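You operate a simulated robot arm through the tools that you are given. There is no shell and no other tool. Be economical: measure what you need, move in short steps, check, and stop when the job is done.

You are at the controls of a simulated robot arm. One attempt, no reset.

TASK
Pump the spare wheel on the rack shelf to its label's pressure.
Fine: hose on and dial set before switching on; pump off, bleed by the yellow pump button, blue fitting to its holder.

It is judged by the outcome, as a careful person would: the job done as asked, and still so three seconds after it is handed in. It fails if anything else is knocked over, pushed out of place, dropped, spilled or broken.

THE ROBOT
A 7-joint arm with a two-finger parallel gripper, fixed in place. Base frame: the origin is at the foot of the arm, x ahead of it, y to its left, z up. Units: mm, degrees, N and s.
With the tool pointing down near the work surface it reaches from about 300 to 700 mm from the base axis. Its first joint turns from -66.0 to 66.0 degrees. Payload 1.57 kg.
The tool frame sits at the grasp point between the pads (the TCP): z along the fingers, y along the line on which they close. The tips reach 30 mm beyond it. Largest opening 110 mm; finger width 24, thickness 12; the body of the gripper, 48 by 112 mm, starts 78 mm behind the TCP.
Orientation is that of the tool frame in the base frame, as a unit quaternion [x, y, z, w]. With the fingers straight down and closing along the base's y, the tool's x points along the base's -x, its y along +y and its z along -z.

THE INTERFACE
- The arm moves only by the tool move_arm. Its argument "targets" is a list that holds one entry, the list of rows, each a list of 7 numbers: the turn, a rotation vector about the base's x, y, z in degrees, then the shift along the base's x, y, z in mm, then the gripper command, from -1 (shut) to 1 (fully open), values between in proportion. In form: [[[rx, ry, rz, dx, dy, dz, claw], ...]]. A call has 1 to 10 rows; each row is the pose to reach, as a shift and turn from the pose commanded when the call began. A row lasts 0.2 s, in which the tool goes at most 50 mm and 8.6 degrees; a call with a longer step from one row to the next is refused whole, and so is a gripper value outside its range. Where a pose cannot be reached the arm comes as near as it can. A force on the tool above 70 N (or 10 N above the force at the start of the call, whichever is more), or a blocked arm, ends the call early, and 0.2 s more pass. The fingers move at their own pace (about 108 mm/s each) and stop on an object; they squeeze with about 37 N. The grip force told is the motor's: it shows also when the fingers shut on nothing. Time passes only in rows, and 0.2 s behind the last, so rows that repeat a pose let the fingers close. The reply holds the time, the measured pose of the TCP, the force on the tool along the base axes, the opening and the grip force, in the units named above and with some noise, with the torque about the TCP (base axes, N m) and any sound that the robot's microphone picked up.
- Cameras (640 x 400 px; columns grow to the right, rows downward): "scene" is fixed at [169.3, -399.4, 1400.4]; the picture's right is [0.71, -0.70, 0.00], its down [-0.43, -0.44, -0.79] and it looks along [0.55, 0.56, -0.62] (base axes); focal length 257 px, centre (320, 200). "wrist" rides on the gripper at [70, 16, -141] in the tool frame; the picture's right is [-0.23, 0.97, 0.00], its down [-0.86, -0.20, -0.48] and it looks along [-0.47, -0.11, 0.88] (tool axes); focal length 222 px, centre (320, 200). There is no depth. A picture from a camera that has moved, and an enlarged one, comes with that camera's place and axes in the base frame and with its lens.
- grab_frame(camera): a new picture of that camera. The clock stands still meanwhile.
- close_up(camera, box): a new picture of the part [left, top, right, bottom] of that camera's present view, enlarged. The clock stands still meanwhile.
- job_done(): hands the job in; it is judged then, once.

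Go step by step. Nothing tells you positions but the pictures and the camera data: compare them with the known pose of the tool, close in by small moves and look again before you grip or let go. The budget is 120 turns and 64 pictures, counting those below and the enlarged ones. Unless the task says otherwise, let go and move clear before handing in, and close with one line.

The tools are called after "Emit:" by a JSON object that holds its "method" and its "body". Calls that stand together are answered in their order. move_arm: Moves the arm, as the interface text tells. Its arguments: {"type":"object","properties":{"targets":{"type":"array","items":{"type":"array","items":{"type":"array","items":{"type":"number"}}}}},"required":["targets"]} The other tools are called the same way: grab_frame (camera) takes a picture; close_up (camera, box) takes an enlarged picture of a part of a camera's view; job_done () hands the job in.

At the start:

```text
time: 0.0
ee_pos: [353.6, 82.1, 1243.0]
orientation: [0.0, 1.0, 0.0, 0.0]
ft_force: [-0.1, -0.2, -0.2]
wrist_torque: [0.01, 0.05, 0.0]
width: 109.8
gripper_force: 0.0
```

scene: 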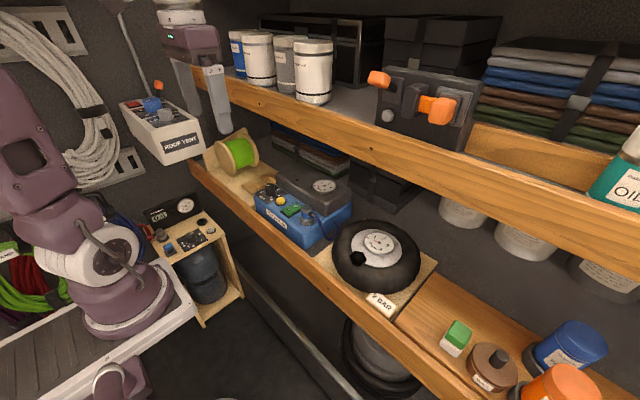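
wrist: 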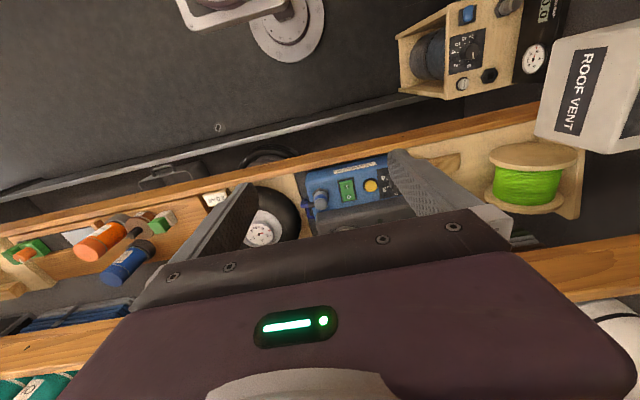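

I see a shelf with a blue pump and a wheel with a label (maybe "? BAR"), and several other devices. I'll take enlarged views first.

Emit:
{"method": "close_up", "body": {"camera": "scene", "box": [230, 150, 440, 320]}}

Emit:
{"method": "close_up", "body": {"camera": "scene", "box": [110, 80, 250, 320]}}

Emit:
{"method": "close_up", "body": {"camera": "wrist", "box": [180, 130, 420, 260]}}

```text
2.35 times, centred on (335, 235) of scene
camera zoom: at [169.3, -399.4, 1400.4], right [0.71, -0.7, 0.0], down [-0.43, -0.44, -0.79], along [0.55, 0.56, -0.62], focal length 604 px, centre (285, 118)
```

zoom: 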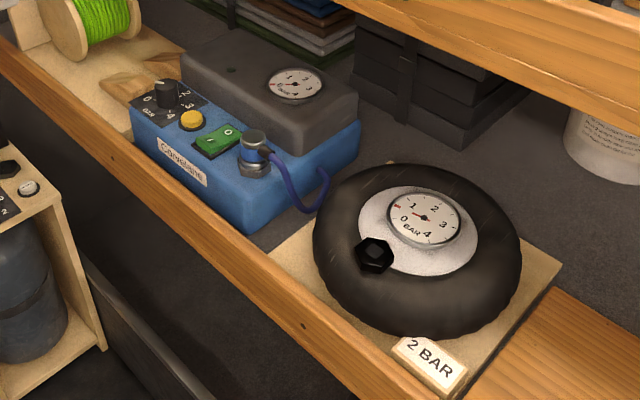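

```text
1.67 times, centred on (180, 200) of scene
camera zoom: at [169.3, -399.4, 1400.4], right [0.71, -0.7, 0.0], down [-0.43, -0.44, -0.79], along [0.55, 0.56, -0.62], focal length 428 px, centre (553, 200)
```

zoom: 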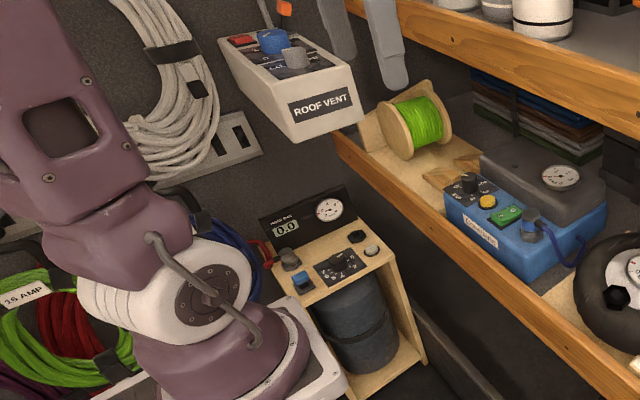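

```text
2.67 times, centred on (300, 195) of wrist
camera zoom: at [285.0, 97.7, 1384.8], right [0.23, 0.97, 0.0], down [0.86, -0.2, 0.48], along [0.47, -0.11, -0.88], focal length 592 px, centre (373, 213)
```

zoom: 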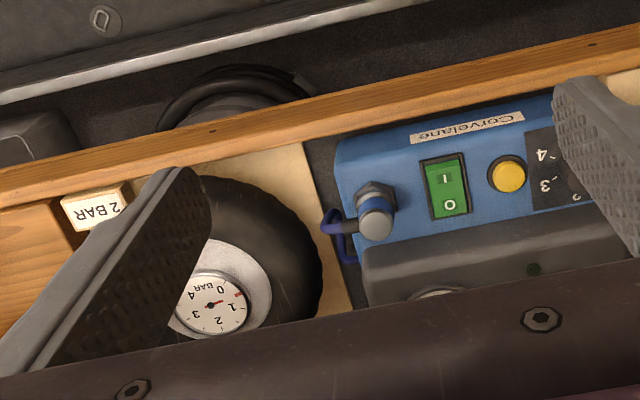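

The pump (fitting about (545, 40, 912)) has a dial, a yellow button, a green rocker and a blue fitting in its holder. The wheel label says 2 BAR, and the wheel gauge is near (634, -165, 860). I'll move nearer for a better look.

Emit:
{"method": "move_arm", "body": {"targets": [[[0, 0, 0, 15, -5, -40, 1], [0, 0, 0, 30, -10, -80, 1], [0, 0, 0, 45, -15, -120, 1], [0, 0, 0, 60, -20, -160, 1]]]}}

Emit:
{"method": "grab_frame", "body": {"camera": "wrist"}}

Emit:
{"method": "grab_frame", "body": {"camera": "scene"}}

```text
time: 1.0
ee_pos: [414.1, 62.3, 1084.1]
orientation: [0.0, 1.0, 0.0, 0.0]
ft_force: [0.0, -0.4, -0.4]
wrist_torque: [-0.03, 0.04, -0.01]
width: 110.0
gripper_force: 0.2
```

```text
58 pictures are left
camera wrist: at [345.2, 78.2, 1225.3], right [0.23, 0.97, 0.0], down [0.85, -0.2, 0.48], along [0.47, -0.11, -0.88], focal length 222 px, centre (320, 200)
```

wrist: 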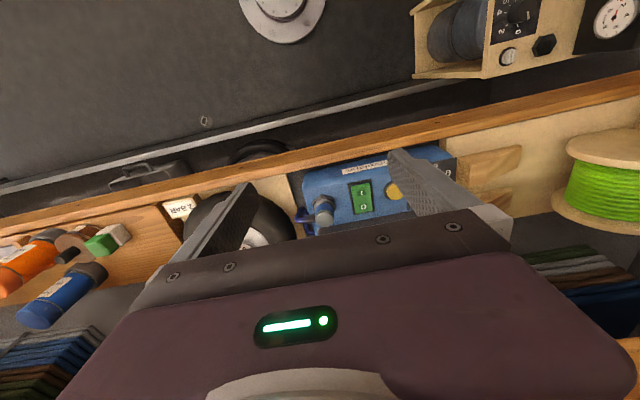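

```text
57 pictures are left
```

scene: 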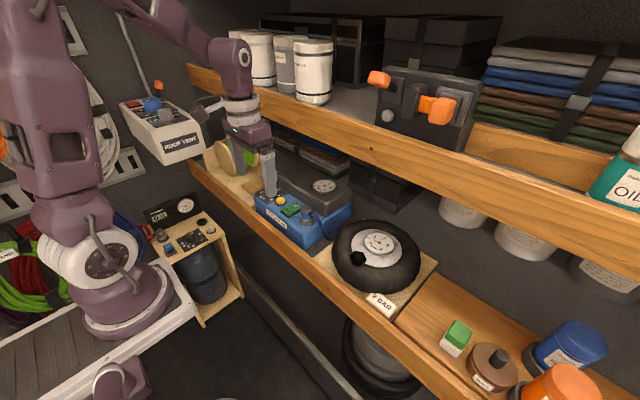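

Emit:
{"method": "close_up", "body": {"camera": "scene", "box": [330, 210, 430, 320]}}

Emit:
{"method": "close_up", "body": {"camera": "wrist", "box": [280, 140, 470, 240]}}

Emit:
{"method": "close_up", "body": {"camera": "scene", "box": [250, 170, 360, 250]}}

```text
3.64 times, centred on (380, 265) of scene
camera zoom: at [169.3, -399.4, 1400.4], right [0.71, -0.7, 0.0], down [-0.43, -0.44, -0.79], along [0.55, 0.56, -0.62], focal length 934 px, centre (102, -36)
```

zoom: 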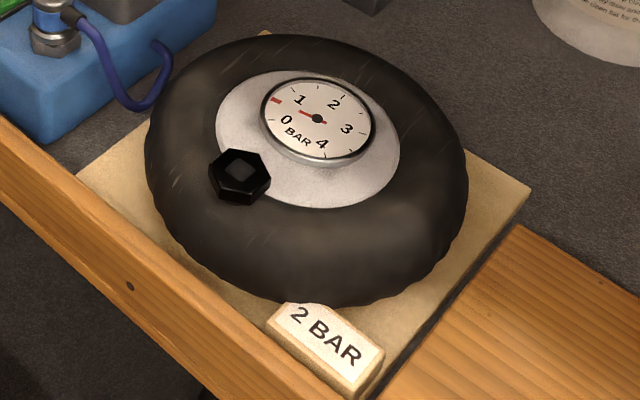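

```text
3.37 times, centred on (375, 190) of wrist
camera zoom: at [345.2, 78.2, 1225.3], right [0.23, 0.97, 0.0], down [0.85, -0.2, 0.48], along [0.47, -0.11, -0.88], focal length 748 px, centre (135, 234)
```

zoom: 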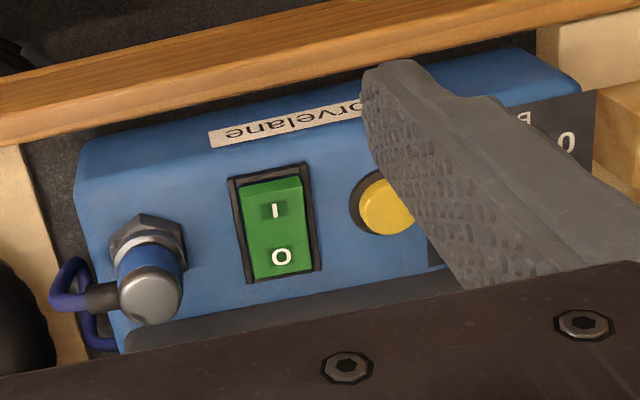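

```text
5.00 times, centred on (305, 210) of scene
camera zoom: at [169.3, -399.4, 1400.4], right [0.71, -0.7, 0.0], down [-0.43, -0.44, -0.79], along [0.55, 0.56, -0.62], focal length 1284 px, centre (395, 150)
```

zoom: 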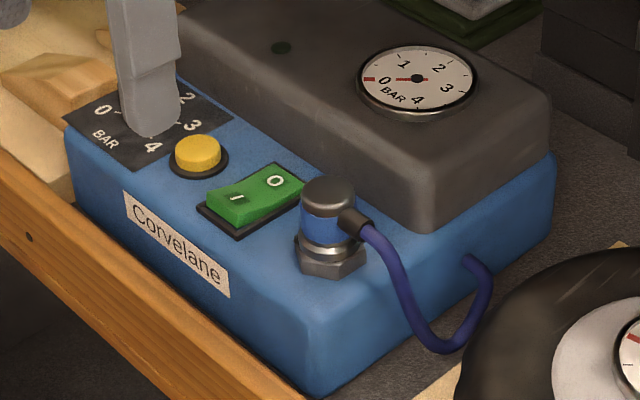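

The wheel's black hex is at its valve, and the fitting's hose leaves towards -y, so I'll grip the fitting with the fingers closing along x. I'll turn the tool 90° while still clear.

Emit:
{"method": "move_arm", "body": {"targets": [[[0, 0, 8, 0, 0, 0, 1], [0, 0, 16, 0, 0, 0, 1], [0, 0, 24, 0, 0, 0, 1], [0, 0, 32, 0, 0, 0, 1], [0, 0, 40, 0, 0, 0, 1], [0, 0, 48, 0, 0, 0, 1], [0, 0, 56, 0, 0, 0, 1], [0, 0, 64, 0, 0, 0, 1], [0, 0, 72, 0, 0, 0, 1], [0, 0, 80, 0, 0, 0, 1]]]}}

Emit:
{"method": "move_arm", "body": {"targets": [[[0, 0, 5, 20, -25, -20, 1], [0, 0, 10, 40, -50, -40, 1], [0, 0, 10, 50, -70, -50, 1]]]}}

Emit:
{"method": "grab_frame", "body": {"camera": "wrist"}}

Emit:
{"method": "grab_frame", "body": {"camera": "scene"}}

```text
time: 3.2
ee_pos: [414.2, 62.1, 1082.9]
orientation: [-0.643, 0.766, 0.0, 0.0]
ft_force: [0.1, -0.9, 0.5]
wrist_torque: [-0.03, 0.04, 0.0]
width: 109.8
gripper_force: 0.0
```

```text
time: 4.0
ee_pos: [463.7, -8.8, 1033.7]
orientation: [0.707, -0.707, 0.0, 0.001]
ft_force: [0.0, -0.2, -0.7]
wrist_torque: [0.05, -0.02, 0.02]
width: 110.2
gripper_force: 0.1
```

```text
53 pictures are left
camera wrist: at [449.2, -78.6, 1175.1], right [-0.97, 0.23, 0.0], down [0.2, 0.86, 0.48], along [0.11, 0.47, -0.88], focal length 222 px, centre (320, 200)
```

wrist: 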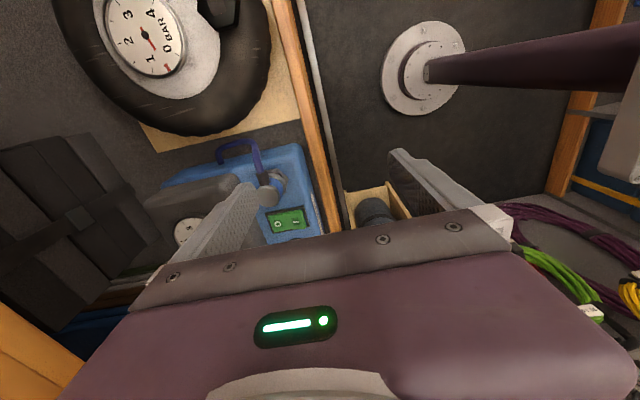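

```text
52 pictures are left
```

scene: 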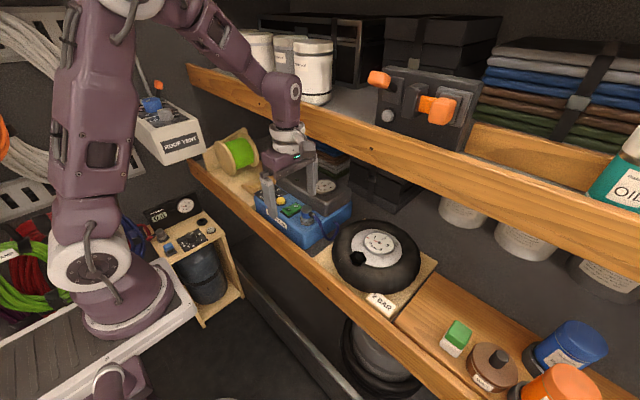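

Emit:
{"method": "close_up", "body": {"camera": "wrist", "box": [80, 0, 340, 250]}}

Emit:
{"method": "close_up", "body": {"camera": "scene", "box": [240, 160, 360, 260]}}

```text
1.60 times, centred on (210, 125) of wrist
camera zoom: at [449.2, -78.6, 1175.1], right [-0.97, 0.23, 0.0], down [0.2, 0.86, 0.48], along [0.11, 0.47, -0.88], focal length 355 px, centre (496, 320)
```

zoom: 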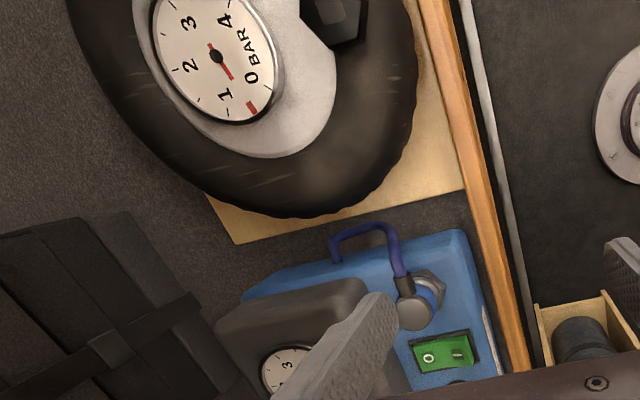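

```text
4.00 times, centred on (300, 210) of scene
camera zoom: at [169.3, -399.4, 1400.4], right [0.71, -0.7, 0.0], down [-0.43, -0.44, -0.79], along [0.55, 0.56, -0.62], focal length 1027 px, centre (400, 160)
```

zoom: 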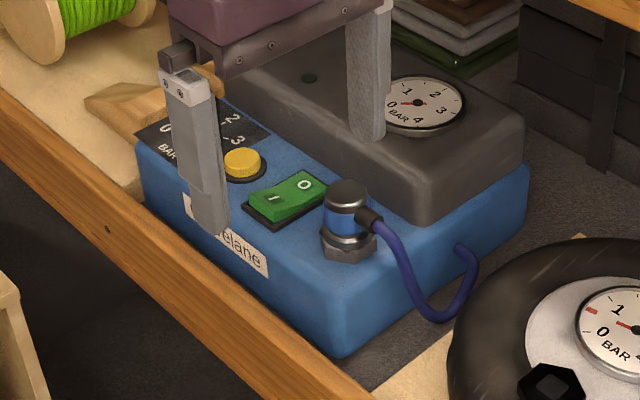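

The fitting top checks out at about (548, 40, 917), and the valve hex top is near (537, -162, 881). I'll shift towards the wheel to look at the valve.

Emit:
{"method": "move_arm", "body": {"targets": [[[0, 0, 0, 0, -45, 0, 1], [0, 0, 0, 0, -90, 0, 1], [0, 0, 0, 0, -135, 0, 1], [0, 0, 0, 0, -170, 0, 1]]]}}

Emit:
{"method": "close_up", "body": {"camera": "wrist", "box": [140, 40, 340, 240]}}

```text
time: 5.0
ee_pos: [463.8, -180.5, 1033.3]
orientation: [0.707, -0.707, 0.0, 0.001]
ft_force: [0.0, -0.7, 0.4]
wrist_torque: [0.02, -0.02, -0.03]
width: 110.0
gripper_force: 0.1
```

```text
2.00 times, centred on (240, 140) of wrist
camera zoom: at [448.1, -249.2, 1175.3], right [-0.97, 0.23, 0.0], down [0.2, 0.86, 0.48], along [0.11, 0.47, -0.88], focal length 444 px, centre (480, 320)
```

zoom: 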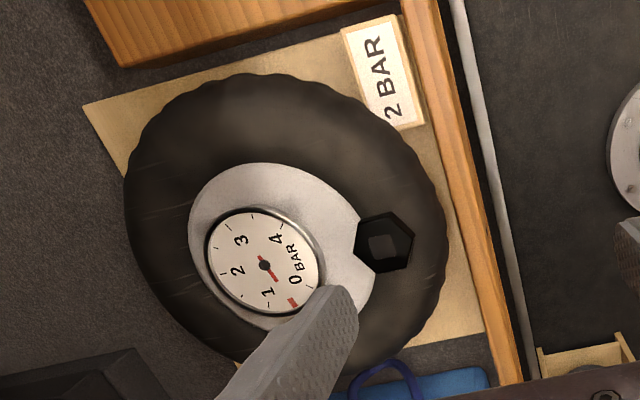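

The wheel label reads 2 BAR and the needle is near 0.4. Next I go above the fitting and check the alignment and the shelf clearance.

Emit:
{"method": "move_arm", "body": {"targets": [[[0, 0, 0, 0, 45, 0, 0.6], [0, 0, 0, 0, 90, 0, 0.3], [0, 0, 0, 0, 135, 0, 0.0], [0, 0, 0, 0, 180, 0, 0.0], [0, 0, 0, 20, 220.5, 0, 0.0], [0, 0, 0, 50, 220.5, -20, 0.0], [0, 0, 0, 83, 220.5, -40, 0.0]]]}}

Emit:
{"method": "grab_frame", "body": {"camera": "wrist"}}

Emit:
{"method": "grab_frame", "body": {"camera": "scene"}}

```text
time: 6.6
ee_pos: [533.1, 41.1, 1001.8]
orientation: [-0.706, 0.708, 0.004, -0.006]
ft_force: [-81.2, -7.1, 39.2]
wrist_torque: [0.84, -12.26, 0.03]
width: 55.0
gripper_force: 0.0
stopped in row 7: the force on the tool passed its limit at 141 N (the readings are from after the stop); the commanded pose is now the measured one
```

```text
48 pictures are left
camera wrist: at [518.5, -27.7, 1143.6], right [-0.97, 0.23, 0.01], down [0.21, 0.86, 0.47], along [0.1, 0.46, -0.88], focal length 222 px, centre (320, 200)
```

wrist: 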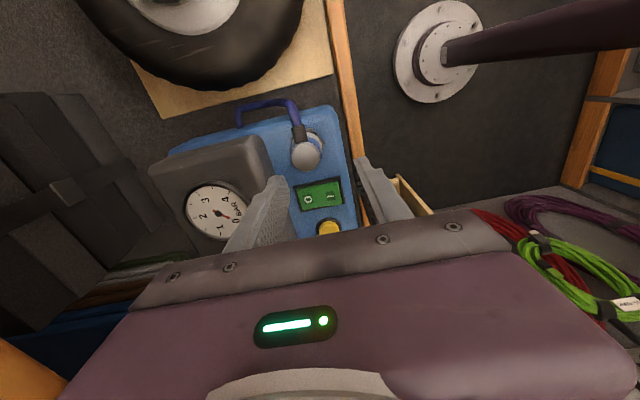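

```text
47 pictures are left
```

scene: 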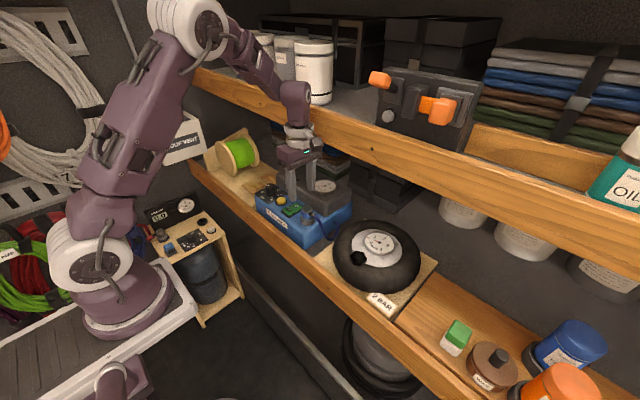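

The hand touched the upper shelf board, which seems to be at x ≈ 590 with its underside at z ≈ 1112. I'll back off, then come in lower, under the board, with the hand tilted slightly towards the base.

Emit:
{"method": "move_arm", "body": {"targets": [[[0, 0, 0, -20, 0, 0, 0], [0, 0, 0, -45, 0, 0, 0], [0, 0, 0, -45, 0, 0, 0]]]}}

Emit:
{"method": "grab_frame", "body": {"camera": "scene"}}

```text
time: 7.4
ee_pos: [492.1, 43.4, 997.3]
orientation: [-0.707, 0.707, 0.003, -0.004]
ft_force: [0.8, 0.5, 0.0]
wrist_torque: [0.02, -0.01, 0.0]
width: 55.0
gripper_force: 0.0
```

```text
46 pictures are left
```

scene: 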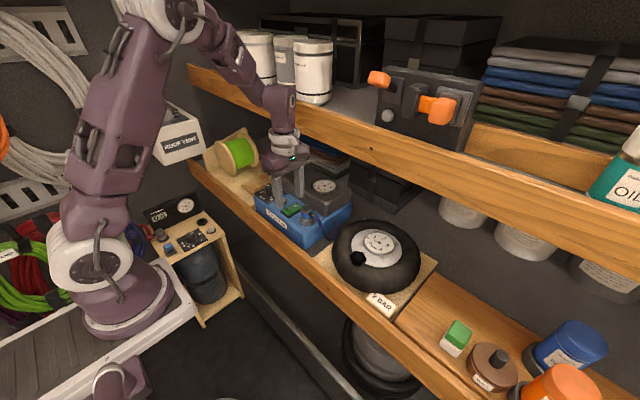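

Emit:
{"method": "move_arm", "body": {"targets": [[[0, -3, 0, 0, -2, -20, 0], [0, -5, 0, 0, -3.4, -38, 0], [0, -5, 0, 20, -3.4, -40, 0], [0, -5, 0, 40, -3.4, -40, 0], [0, -5, 0, 48, -3.4, -40, 0]]]}}

Emit:
{"method": "grab_frame", "body": {"camera": "wrist"}}

Emit:
{"method": "close_up", "body": {"camera": "scene", "box": [230, 90, 390, 260]}}

```text
time: 8.6
ee_pos: [539.7, 38.6, 958.0]
orientation: [-0.706, 0.707, -0.028, 0.027]
ft_force: [0.1, -0.3, -0.1]
wrist_torque: [-0.01, -0.01, -0.01]
width: 54.7
gripper_force: 0.1
```

```text
45 pictures are left
camera wrist: at [514.0, -30.5, 1098.7], right [-0.97, 0.23, -0.08], down [0.16, 0.86, 0.49], along [0.18, 0.46, -0.87], focal length 222 px, centre (320, 200)
```

wrist: 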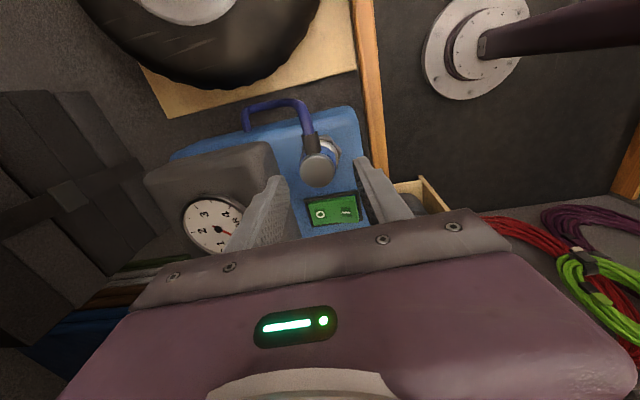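

```text
2.35 times, centred on (310, 175) of scene
camera zoom: at [169.3, -399.4, 1400.4], right [0.71, -0.7, 0.0], down [-0.43, -0.44, -0.79], along [0.55, 0.56, -0.62], focal length 604 px, centre (344, 259)
```

zoom: 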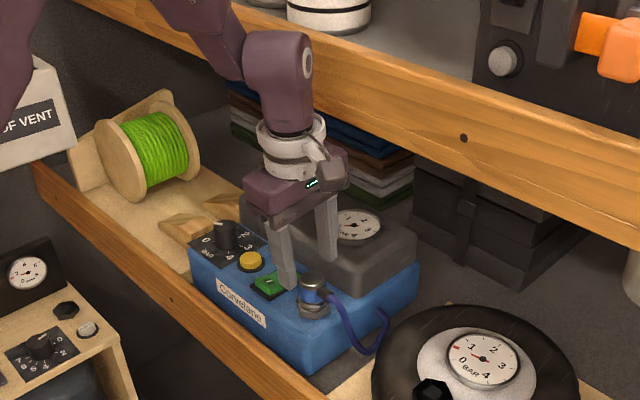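

Emit:
{"method": "move_arm", "body": {"targets": [[[0, 0, 0, 6, -0.5, -10, 0], [0, 0, 0, 6, -0.5, -20, 0], [0, 0, 0, 6, -0.5, -30, 0], [0, 0, 0, 6, -0.5, -40, 0], [0, 0, 0, 6, -0.5, -48, 0]]]}}

Emit:
{"method": "grab_frame", "body": {"camera": "wrist"}}

Emit:
{"method": "close_up", "body": {"camera": "scene", "box": [230, 90, 390, 260]}}

```text
time: 9.8
ee_pos: [546.3, 39.1, 910.5]
orientation: [-0.706, 0.707, -0.028, 0.026]
ft_force: [-0.1, -0.7, -0.3]
wrist_torque: [0.02, -0.01, 0.02]
width: 55.4
gripper_force: 0.1
```

```text
43 pictures are left
camera wrist: at [519.8, -31.2, 1051.0], right [-0.97, 0.23, -0.08], down [0.16, 0.86, 0.49], along [0.18, 0.46, -0.87], focal length 222 px, centre (320, 200)
```

wrist: 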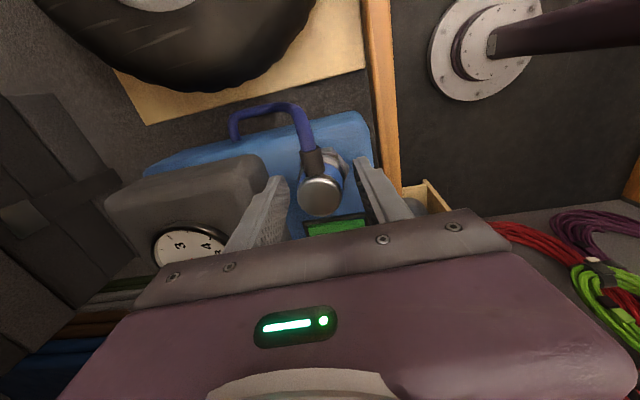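

```text
2.35 times, centred on (310, 175) of scene
camera zoom: at [169.3, -399.4, 1400.4], right [0.71, -0.7, 0.0], down [-0.43, -0.44, -0.79], along [0.55, 0.56, -0.62], focal length 604 px, centre (344, 259)
```

zoom: 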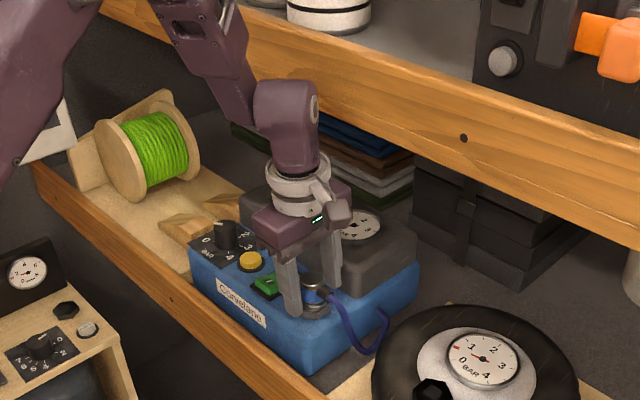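

Fingers straddle the fitting. Closing now.

Emit:
{"method": "move_arm", "body": {"targets": [[[0, 0, 0, 0, -2, 0, -0.2], [0, 0, 0, 0, -2, 0, -0.4], [0, 0, 0, 0, -2, 0, -0.7], [0, 0, 0, 0, -2, 0, -0.7]]]}}

```text
time: 10.8
ee_pos: [547.7, 36.0, 911.1]
orientation: [0.707, -0.706, 0.028, -0.027]
ft_force: [2.4, 0.2, 6.6]
wrist_torque: [-0.02, 0.03, 0.0]
width: 33.5
gripper_force: 36.5
heard: snap
```

Emit:
{"method": "move_arm", "body": {"targets": [[[0, 0, 0, 0, 0, 5, -1], [0, 0, 0, 0, 0, 12, -1], [0, 0, 0, 0, 0, 20, -1], [0, 0, 0, 0, 0, 30, -1], [0, 0, 0, 0, 0, 40, -1]]]}}

Emit:
{"method": "close_up", "body": {"camera": "scene", "box": [250, 130, 370, 260]}}

Emit:
{"method": "close_up", "body": {"camera": "wrist", "box": [220, 80, 420, 240]}}

```text
time: 12.0
ee_pos: [545.4, 34.6, 951.9]
orientation: [0.707, -0.706, 0.028, -0.027]
ft_force: [0.3, -0.1, -0.4]
wrist_torque: [0.02, 0.0, 0.01]
width: 31.4
gripper_force: 37.3
```

```text
3.08 times, centred on (310, 195) of scene
camera zoom: at [169.3, -399.4, 1400.4], right [0.71, -0.7, 0.0], down [-0.43, -0.44, -0.79], along [0.55, 0.56, -0.62], focal length 790 px, centre (351, 215)
```

zoom: 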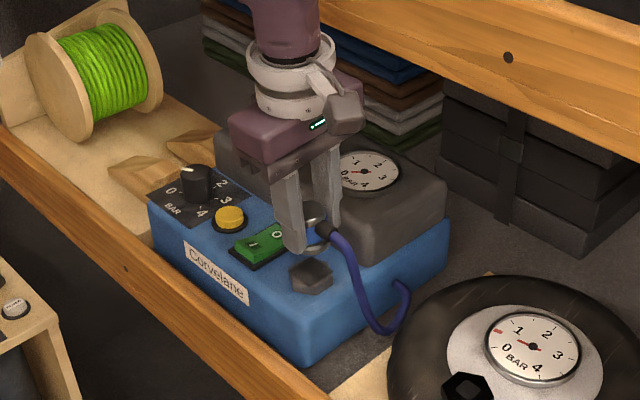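

```text
2.50 times, centred on (320, 160) of wrist
camera zoom: at [519.8, -33.6, 1091.2], right [-0.97, 0.23, -0.07], down [0.16, 0.86, 0.49], along [0.18, 0.46, -0.87], focal length 555 px, centre (320, 300)
```

zoom: 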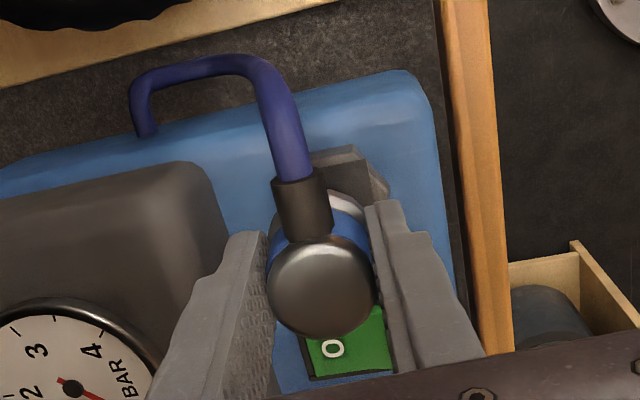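

The fitting is out, and the empty holder is a hex just like the wheel valve, so the valve needs no cap removed. I'll carry it back from the shelf edge, along to the valve.

Emit:
{"method": "move_arm", "body": {"targets": [[[0, 0, 0, -20, 0, 3, -1], [0, 0, 0, -45, -10, 8, -1], [0, 0, 0, -45, -50, 13, -1], [0, 0, 0, -45, -90, 13, -1], [0, 0, 0, -45, -130, 13, -1], [0, 0, 0, -45, -170, 13, -1], [0, 0, 0, -45, -198, 13, -1], [0, 0, 0, -30, -198, 13, -1], [0, 0, 0, -16, -198, 13, -1]]]}}

Emit:
{"method": "grab_frame", "body": {"camera": "scene"}}

Emit:
{"method": "grab_frame", "body": {"camera": "wrist"}}

```text
time: 14.0
ee_pos: [530.9, -163.1, 962.9]
orientation: [-0.706, 0.708, -0.028, 0.027]
ft_force: [0.1, 0.6, -0.3]
wrist_torque: [0.02, 0.02, 0.01]
width: 31.2
gripper_force: 36.7
```

```text
39 pictures are left
```

scene: 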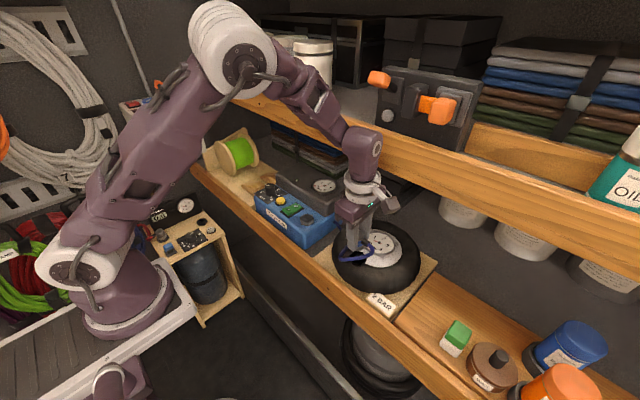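

```text
38 pictures are left
camera wrist: at [503.9, -231.6, 1103.8], right [-0.97, 0.23, -0.07], down [0.16, 0.86, 0.49], along [0.18, 0.46, -0.87], focal length 222 px, centre (320, 200)
```

wrist: 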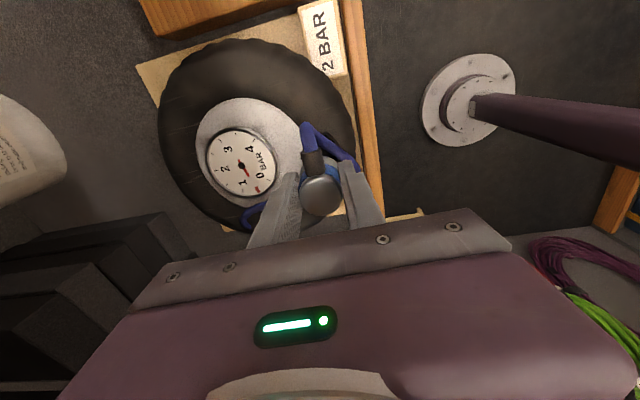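

Emit:
{"method": "close_up", "body": {"camera": "scene", "box": [320, 190, 420, 290]}}

Emit:
{"method": "close_up", "body": {"camera": "wrist", "box": [230, 100, 400, 240]}}

```text
4.00 times, centred on (370, 240) of scene
camera zoom: at [169.3, -399.4, 1400.4], right [0.71, -0.7, 0.0], down [-0.43, -0.44, -0.79], along [0.55, 0.56, -0.62], focal length 1027 px, centre (120, 40)
```

zoom: 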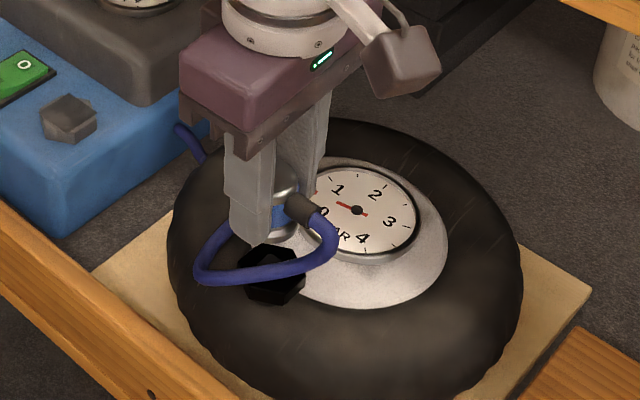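

```text
2.86 times, centred on (315, 170) of wrist
camera zoom: at [503.9, -231.6, 1103.8], right [-0.97, 0.23, -0.07], down [0.16, 0.86, 0.49], along [0.18, 0.46, -0.87], focal length 635 px, centre (334, 286)
```

zoom: 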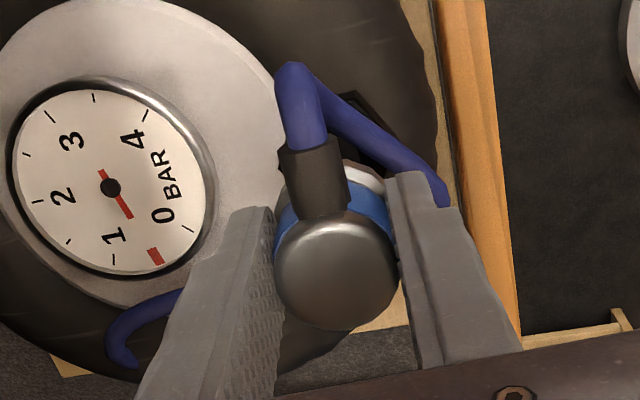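

The held fitting is just above the valve, which I put at about (535, -164, 884). Descending slowly and listening for a snap.

Emit:
{"method": "move_arm", "body": {"targets": [[[0, 1, 0, 4.5, -1, -12, -1], [0, 2, 0, 4.5, -1, -24, -1], [0, 2, 0, 4.5, -1, -32, -1], [0, 2, 0, 4.5, -1, -36, -1]]]}}

Emit:
{"method": "close_up", "body": {"camera": "scene", "box": [320, 190, 420, 290]}}

```text
time: 15.0
ee_pos: [534.8, -163.7, 925.6]
orientation: [-0.707, 0.707, -0.016, 0.014]
ft_force: [0.5, 0.2, -1.0]
wrist_torque: [-0.02, -0.01, -0.02]
width: 31.1
gripper_force: 36.8
```

```text
4.00 times, centred on (370, 240) of scene
camera zoom: at [169.3, -399.4, 1400.4], right [0.71, -0.7, 0.0], down [-0.43, -0.44, -0.79], along [0.55, 0.56, -0.62], focal length 1027 px, centre (120, 40)
```

zoom: 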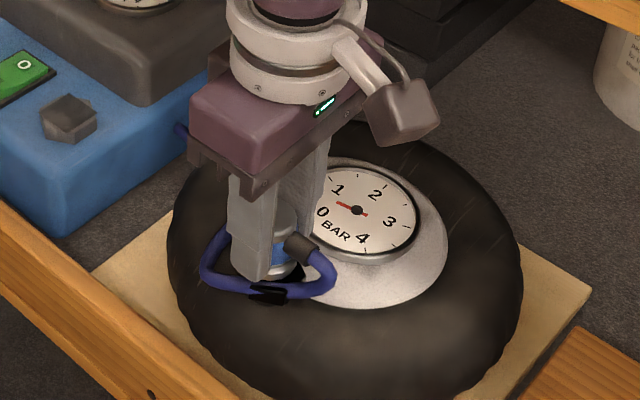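

Emit:
{"method": "move_arm", "body": {"targets": [[[0, 0, 0, -0.5, 0, -4, -1], [0, 0, 0, -0.5, 0, -8, -1], [0, 0, 0, -0.5, 0, -11, -1], [0, 0, 0, -0.5, 0, -13, -1]]]}}

Emit:
{"method": "close_up", "body": {"camera": "scene", "box": [320, 190, 420, 290]}}

```text
time: 15.9
ee_pos: [536.0, -162.7, 918.5]
orientation: [0.707, -0.706, 0.02, -0.015]
ft_force: [-2.2, 0.9, 17.2]
wrist_torque: [0.11, 0.3, 0.0]
width: 33.1
gripper_force: 36.9
stopped in row 4: the force on the tool passed its limit at 79 N (the readings are from after the stop); the commanded pose is now the measured one
```

```text
4.00 times, centred on (370, 240) of scene
camera zoom: at [168.9, -399.3, 1400.5], right [0.71, -0.7, 0.0], down [-0.43, -0.44, -0.79], along [0.55, 0.56, -0.62], focal length 1027 px, centre (120, 40)
```

zoom: 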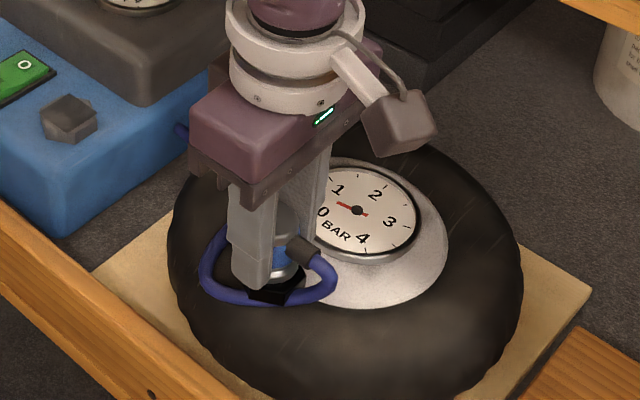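

Emit:
{"method": "close_up", "body": {"camera": "wrist", "box": [230, 100, 400, 240]}}

Emit:
{"method": "close_up", "body": {"camera": "scene", "box": [365, 235, 405, 275]}}

```text
2.86 times, centred on (315, 170) of wrist
camera zoom: at [513.3, -232.4, 1061.6], right [-0.97, 0.23, -0.05], down [0.18, 0.86, 0.48], along [0.15, 0.46, -0.88], focal length 635 px, centre (334, 286)
```

zoom: 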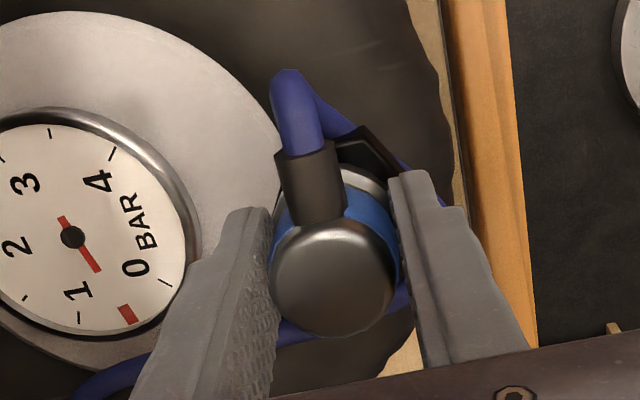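

```text
10.00 times, centred on (385, 255) of scene
camera zoom: at [168.9, -399.3, 1400.5], right [0.71, -0.7, 0.0], down [-0.43, -0.44, -0.79], along [0.55, 0.56, -0.62], focal length 2567 px, centre (-330, -350)
```

zoom: 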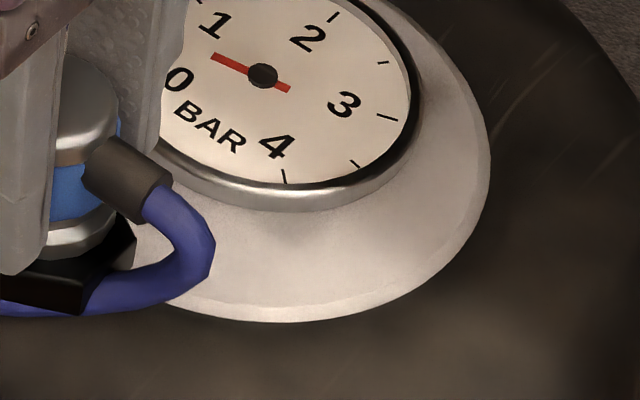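

Emit:
{"method": "close_up", "body": {"camera": "wrist", "box": [290, 125, 370, 175]}}

```text
8.00 times, centred on (330, 150) of wrist
camera zoom: at [513.3, -232.4, 1061.6], right [-0.97, 0.23, -0.05], down [0.18, 0.86, 0.48], along [0.15, 0.46, -0.88], focal length 1777 px, centre (240, 600)
```

zoom: 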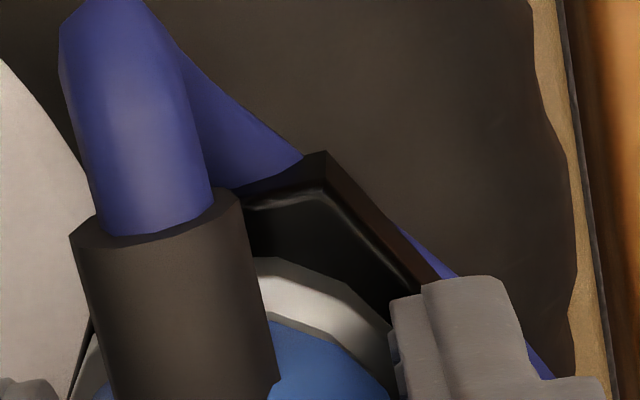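

The fitting sits about 4–5 mm too far to +y on the hex. I'll lift slightly, shift -y and press again.

Emit:
{"method": "move_arm", "body": {"targets": [[[0, 0, 0, 0, 0, 6, -1], [0, 0, 0, -0.5, -4, 6, -1], [0, 0, 0, -0.5, -4, 2, -1], [0, 0, 0, -0.5, -4, -1, -1], [0, 0, 0, -0.5, -4, -4, -1], [0, 0, 0, -0.5, -4, -6, -1]]]}}

Emit:
{"method": "close_up", "body": {"camera": "wrist", "box": [270, 125, 370, 225]}}

```text
time: 17.0
ee_pos: [533.2, -169.0, 920.9]
orientation: [-0.706, 0.708, -0.019, 0.011]
ft_force: [-11.6, 4.4, 22.7]
wrist_torque: [0.28, 1.23, 0.08]
width: 33.2
gripper_force: 37.3
heard: snap
stopped in row 5: the force on the tool passed its limit at 78 N (the readings are from after the stop); the commanded pose is now the measured one
```

```text
4.00 times, centred on (320, 175) of wrist
camera zoom: at [511.4, -237.1, 1062.4], right [-0.97, 0.23, -0.05], down [0.18, 0.86, 0.48], along [0.15, 0.46, -0.88], focal length 888 px, centre (320, 300)
```

zoom: 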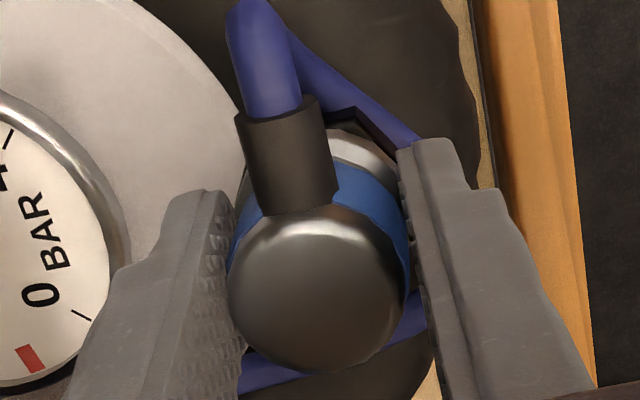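

A snap was heard, so the fitting should be on. I'll open and rise, then check.

Emit:
{"method": "move_arm", "body": {"targets": [[[0, 0, 0, 0, 0, 0, -0.2], [0, 0, 0, 0, 0, 0, 0], [0, 0, 0, 0, 0, 10, 0], [0, 0, 0, 0, 0, 30, 0], [0, 0, 0, 0, 0, 40, 0], [0, 0, 0, -25, 10, 45, 0], [0, 0, 0, -50, 40, 60, 0]]]}}

Emit:
{"method": "close_up", "body": {"camera": "scene", "box": [240, 170, 420, 300]}}

```text
time: 18.6
ee_pos: [484.6, -129.0, 980.5]
orientation: [-0.706, 0.707, -0.02, 0.013]
ft_force: [0.1, 0.0, -0.5]
wrist_torque: [0.0, -0.02, -0.01]
width: 55.0
gripper_force: 0.0
```

```text
3.08 times, centred on (330, 235) of scene
camera zoom: at [169.3, -399.4, 1400.4], right [0.71, -0.7, 0.0], down [-0.43, -0.44, -0.79], along [0.55, 0.56, -0.62], focal length 790 px, centre (289, 92)
```

zoom: 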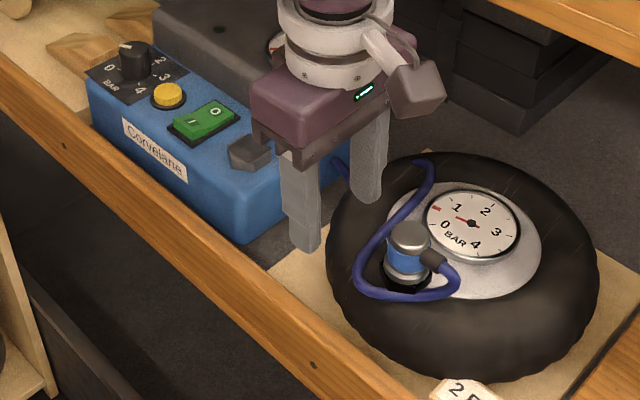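

The fitting is seated upright on the valve. Now I look at the dial.

Emit:
{"method": "close_up", "body": {"camera": "scene", "box": [255, 175, 305, 215]}}

```text
10.00 times, centred on (280, 195) of scene
camera zoom: at [169.3, -399.4, 1400.4], right [0.71, -0.7, 0.0], down [-0.43, -0.44, -0.79], along [0.55, 0.56, -0.62], focal length 2567 px, centre (720, 250)
```

zoom: 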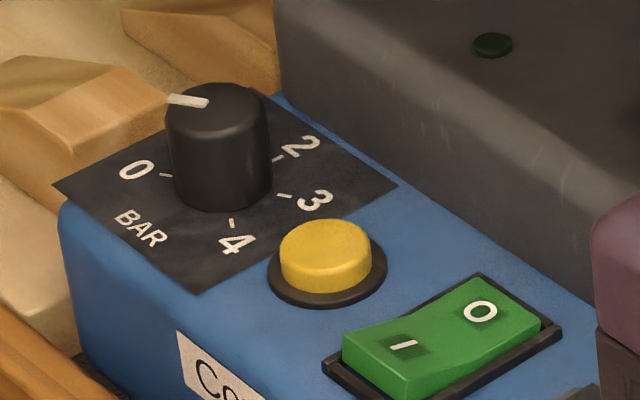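

The hose is on. The dial knob is near (550, 235), top z ≈ 898, with its pointer at 0; 2 points to +x, so it needs about -125° to -135°. I'll travel there in front of the shelf.

Emit:
{"method": "move_arm", "body": {"targets": [[[0, 0, 0, 0, 45, 5, 0], [0, 0, 0, 0, 90, 5, 0], [0, -1, 0, 0, 135, 5, 0], [0, -2, 0, 0, 180, 5, 0], [0, -3, 0, 0, 225, 5, 0], [0, -3, 0, 0, 270, 5, 0], [0, -3, 0, 0, 315, 5, 0], [0, -3, 0, 0, 345, 5, -0.1]]]}}

Emit:
{"method": "grab_frame", "body": {"camera": "wrist"}}

Emit:
{"method": "grab_frame", "body": {"camera": "scene"}}

```text
time: 20.4
ee_pos: [485.3, 216.1, 984.8]
orientation: [-0.705, 0.707, -0.038, 0.031]
ft_force: [-0.6, 0.3, -0.6]
wrist_torque: [-0.02, 0.0, -0.01]
width: 49.5
gripper_force: 0.3
```

```text
27 pictures are left
camera wrist: at [455.6, 148.1, 1125.0], right [-0.97, 0.23, -0.1], down [0.15, 0.86, 0.49], along [0.2, 0.46, -0.87], focal length 222 px, centre (320, 200)
```

wrist: 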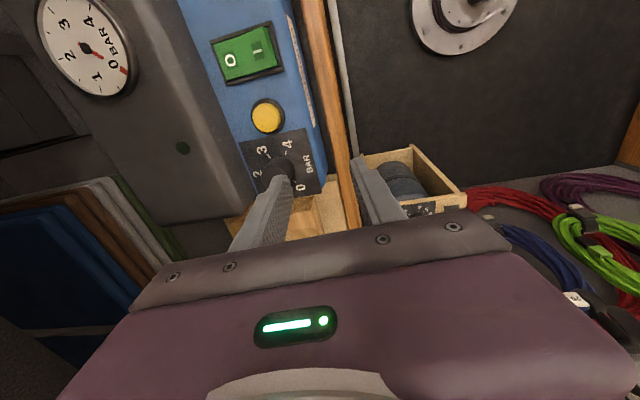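

```text
26 pictures are left
```

scene: 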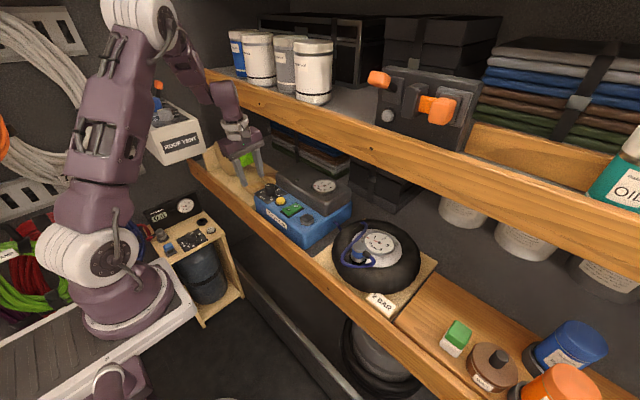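

Emit:
{"method": "close_up", "body": {"camera": "wrist", "box": [230, 120, 330, 200]}}

```text
5.00 times, centred on (280, 160) of wrist
camera zoom: at [455.6, 148.1, 1125.0], right [-0.97, 0.23, -0.1], down [0.15, 0.86, 0.49], along [0.2, 0.46, -0.87], focal length 1111 px, centre (520, 400)
```

zoom: 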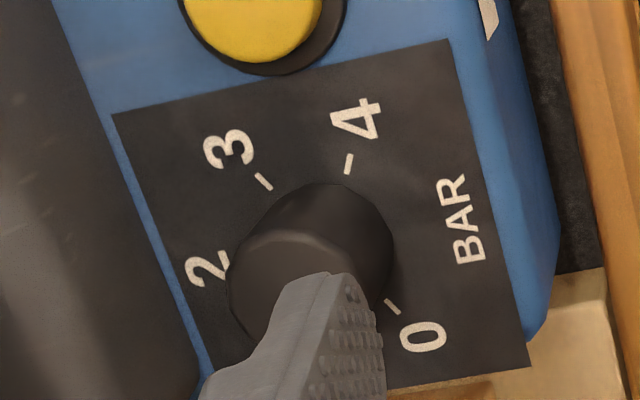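

The scale is spaced about 60° per bar, and the knob centre is about (554, 233.5). I'll move in under the board above the knob and check.

Emit:
{"method": "move_arm", "body": {"targets": [[[0, 0, 0, 0, 8, -20, -0.15], [0, 0, 0, 5, 17.4, -38, -0.15], [0, 0, 0, 25, 17.4, -40, -0.15], [0, 0, 0, 45, 17.4, -40, -0.15], [0, 0, 0, 60, 17.4, -40, -0.15], [0, 0, 0, 68.5, 17.4, -40, -0.15]]]}}

Emit:
{"method": "close_up", "body": {"camera": "wrist", "box": [220, 100, 420, 240]}}

Emit:
{"method": "close_up", "body": {"camera": "scene", "box": [210, 90, 330, 230]}}

```text
time: 21.8
ee_pos: [554.4, 232.7, 945.8]
orientation: [-0.705, 0.707, -0.039, 0.031]
ft_force: [-0.3, -0.3, 0.4]
wrist_torque: [0.02, 0.0, -0.04]
width: 46.9
gripper_force: 0.0
```

```text
2.86 times, centred on (320, 170) of wrist
camera zoom: at [524.1, 164.7, 1084.9], right [-0.97, 0.23, -0.1], down [0.15, 0.86, 0.49], along [0.2, 0.46, -0.87], focal length 635 px, centre (320, 286)
```

zoom: 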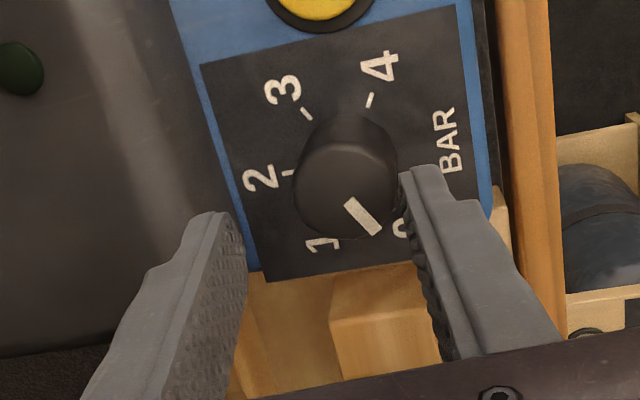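

```text
2.86 times, centred on (270, 160) of scene
camera zoom: at [169.3, -399.4, 1400.4], right [0.71, -0.7, 0.0], down [-0.43, -0.44, -0.79], along [0.55, 0.56, -0.62], focal length 733 px, centre (463, 314)
```

zoom: 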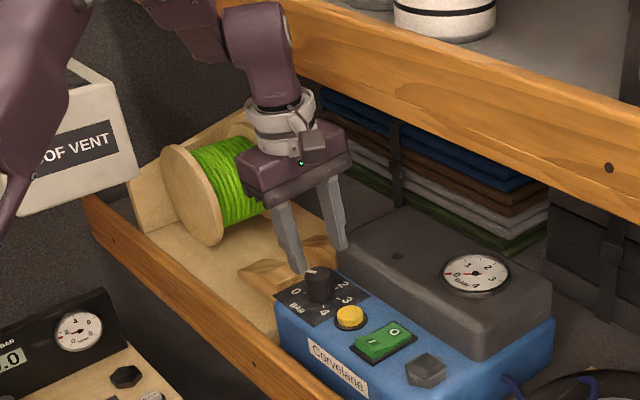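

Well aligned over the knob. Descend and grip it.

Emit:
{"method": "move_arm", "body": {"targets": [[[0, 0, 0, -1.5, 0, -12, -0.15], [0, 0, 0, -1.5, 0, -24, -0.15], [0, 0, 0, -1.5, 0, -36, -0.15], [0, 0, 0, -1.5, 0, -36, -0.35], [0, 0, 0, -1.5, 0, -36, -0.6], [0, 0, 0, -1.5, 0, -36, -0.6]]]}}

```text
time: 23.2
ee_pos: [550.3, 232.6, 909.3]
orientation: [-0.706, 0.706, -0.038, 0.03]
ft_force: [-19.0, 1.5, 0.5]
wrist_torque: [-0.24, 0.64, -0.06]
width: 39.3
gripper_force: 10.1
```

Emit:
{"method": "move_arm", "body": {"targets": [[[0, 0, 0, 1, 0, 0, -0.6], [0, 0, 0, 2, 0, 0, -0.7], [0, 0, 0, 2, 0, 0, -0.7]]]}}

Emit:
{"method": "close_up", "body": {"camera": "wrist", "box": [220, 100, 420, 240]}}

```text
time: 24.0
ee_pos: [552.3, 233.1, 907.4]
orientation: [-0.706, 0.707, -0.037, 0.031]
ft_force: [-29.4, 3.4, 2.6]
wrist_torque: [-0.31, 0.99, -0.12]
width: 42.6
gripper_force: 14.3
```

```text
2.86 times, centred on (320, 170) of wrist
camera zoom: at [523.1, 165.3, 1049.0], right [-0.97, 0.23, -0.1], down [0.15, 0.86, 0.49], along [0.19, 0.46, -0.87], focal length 635 px, centre (320, 286)
```

zoom: 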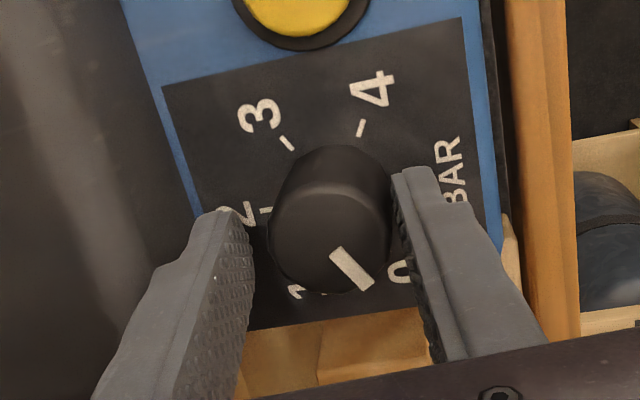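

Emit:
{"method": "move_arm", "body": {"targets": [[[0, 0, 0, -2, 0, 2, -0.7], [0, 0, 0, -4, 0, 2, -0.7], [0, 0, 0, -5, 0, 2, -0.7], [0, 0, 0, -5, 0, 2, -0.7]]]}}

```text
time: 25.0
ee_pos: [548.5, 232.7, 910.9]
orientation: [-0.705, 0.707, -0.039, 0.031]
ft_force: [-16.6, -1.7, -9.6]
wrist_torque: [0.14, 0.84, -0.04]
width: 35.3
gripper_force: 42.1
```

Now gripped (35 mm). I turn it clockwise about the tool axis, first 80°.

Emit:
{"method": "move_arm", "body": {"targets": [[[0.8, 0, -7.96, 1, 0, 0, -1], [1.6, 0, -15.9, 1, 0, 0, -1], [2.4, 0, -23.9, 1, 0, 0, -1], [3.2, 0, -31.8, 1, 0, 0, -1], [4, 0, -39.8, 1, 0, 0, -1], [4.8, 0, -47.8, 1, 0, 0, -1], [5.6, 0, -55.7, 1, 0, 0, -1], [6.4, 0, -63.7, 1, 0, 0, -1], [7.2, 0, -71.6, 1, 0, 0, -1], [8, 0, -79.6, 1, 0, 0, -1]]]}}

Emit:
{"method": "close_up", "body": {"camera": "wrist", "box": [220, 100, 420, 240]}}

```text
time: 27.2
ee_pos: [551.2, 232.0, 911.2]
orientation: [-0.085, 0.995, -0.004, 0.046]
ft_force: [-1.2, -8.6, 3.2]
wrist_torque: [0.22, 0.38, 0.02]
width: 33.8
gripper_force: 41.5
```

```text
2.86 times, centred on (320, 170) of wrist
camera zoom: at [466.9, 236.8, 1045.9], right [0.06, 1.0, 0.0], down [0.83, -0.05, 0.56], along [0.56, -0.03, -0.83], focal length 635 px, centre (320, 286)
```

zoom: 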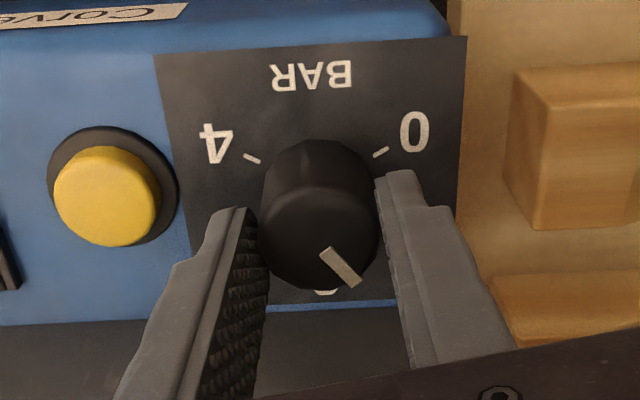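

Emit:
{"method": "move_arm", "body": {"targets": [[[0.8, 0, -7.96, 0, 0, 0, -1], [1.6, 0, -15.9, 0, 0, 0, -1], [2.4, 0, -23.9, 0, 0, 0, -1], [3.2, 0, -31.8, 0, 0, 0, -1], [3.2, 0, -31.8, 0, 0, 0, -1]]]}}

Emit:
{"method": "close_up", "body": {"camera": "wrist", "box": [220, 100, 420, 240]}}

Emit:
{"method": "close_up", "body": {"camera": "scene", "box": [250, 165, 310, 215]}}

```text
time: 28.4
ee_pos: [551.0, 230.9, 910.4]
orientation: [0.192, 0.98, 0.011, 0.046]
ft_force: [2.1, -22.7, 8.8]
wrist_torque: [-1.47, -0.32, -0.02]
width: 34.2
gripper_force: 41.7
```

```text
2.86 times, centred on (320, 170) of wrist
camera zoom: at [479.7, 272.5, 1047.1], right [0.58, 0.82, 0.06], down [0.67, -0.51, 0.54], along [0.47, -0.27, -0.84], focal length 635 px, centre (320, 286)
```

zoom: 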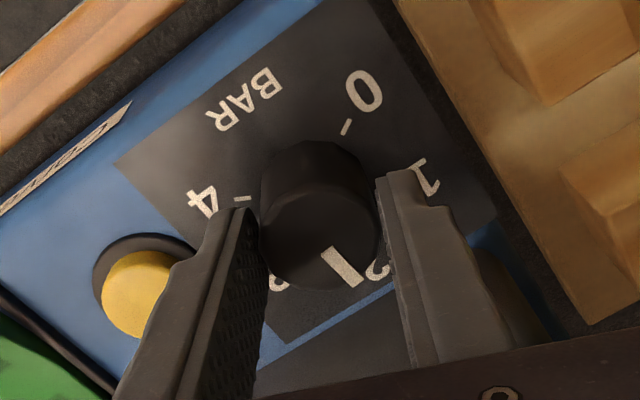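

```text
8.00 times, centred on (280, 190) of scene
camera zoom: at [169.2, -400.0, 1400.2], right [0.71, -0.7, 0.0], down [-0.43, -0.44, -0.79], along [0.55, 0.56, -0.62], focal length 2054 px, centre (640, 280)
```

zoom: 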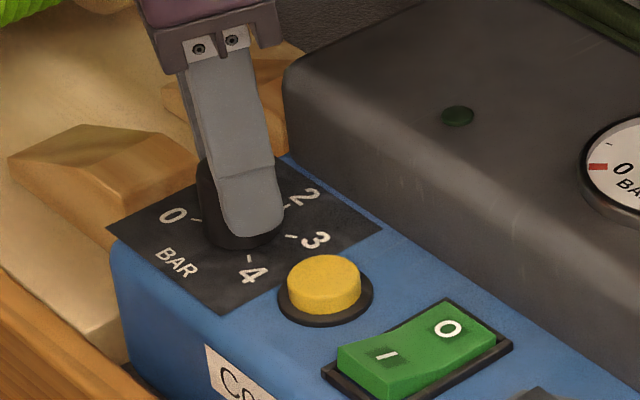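

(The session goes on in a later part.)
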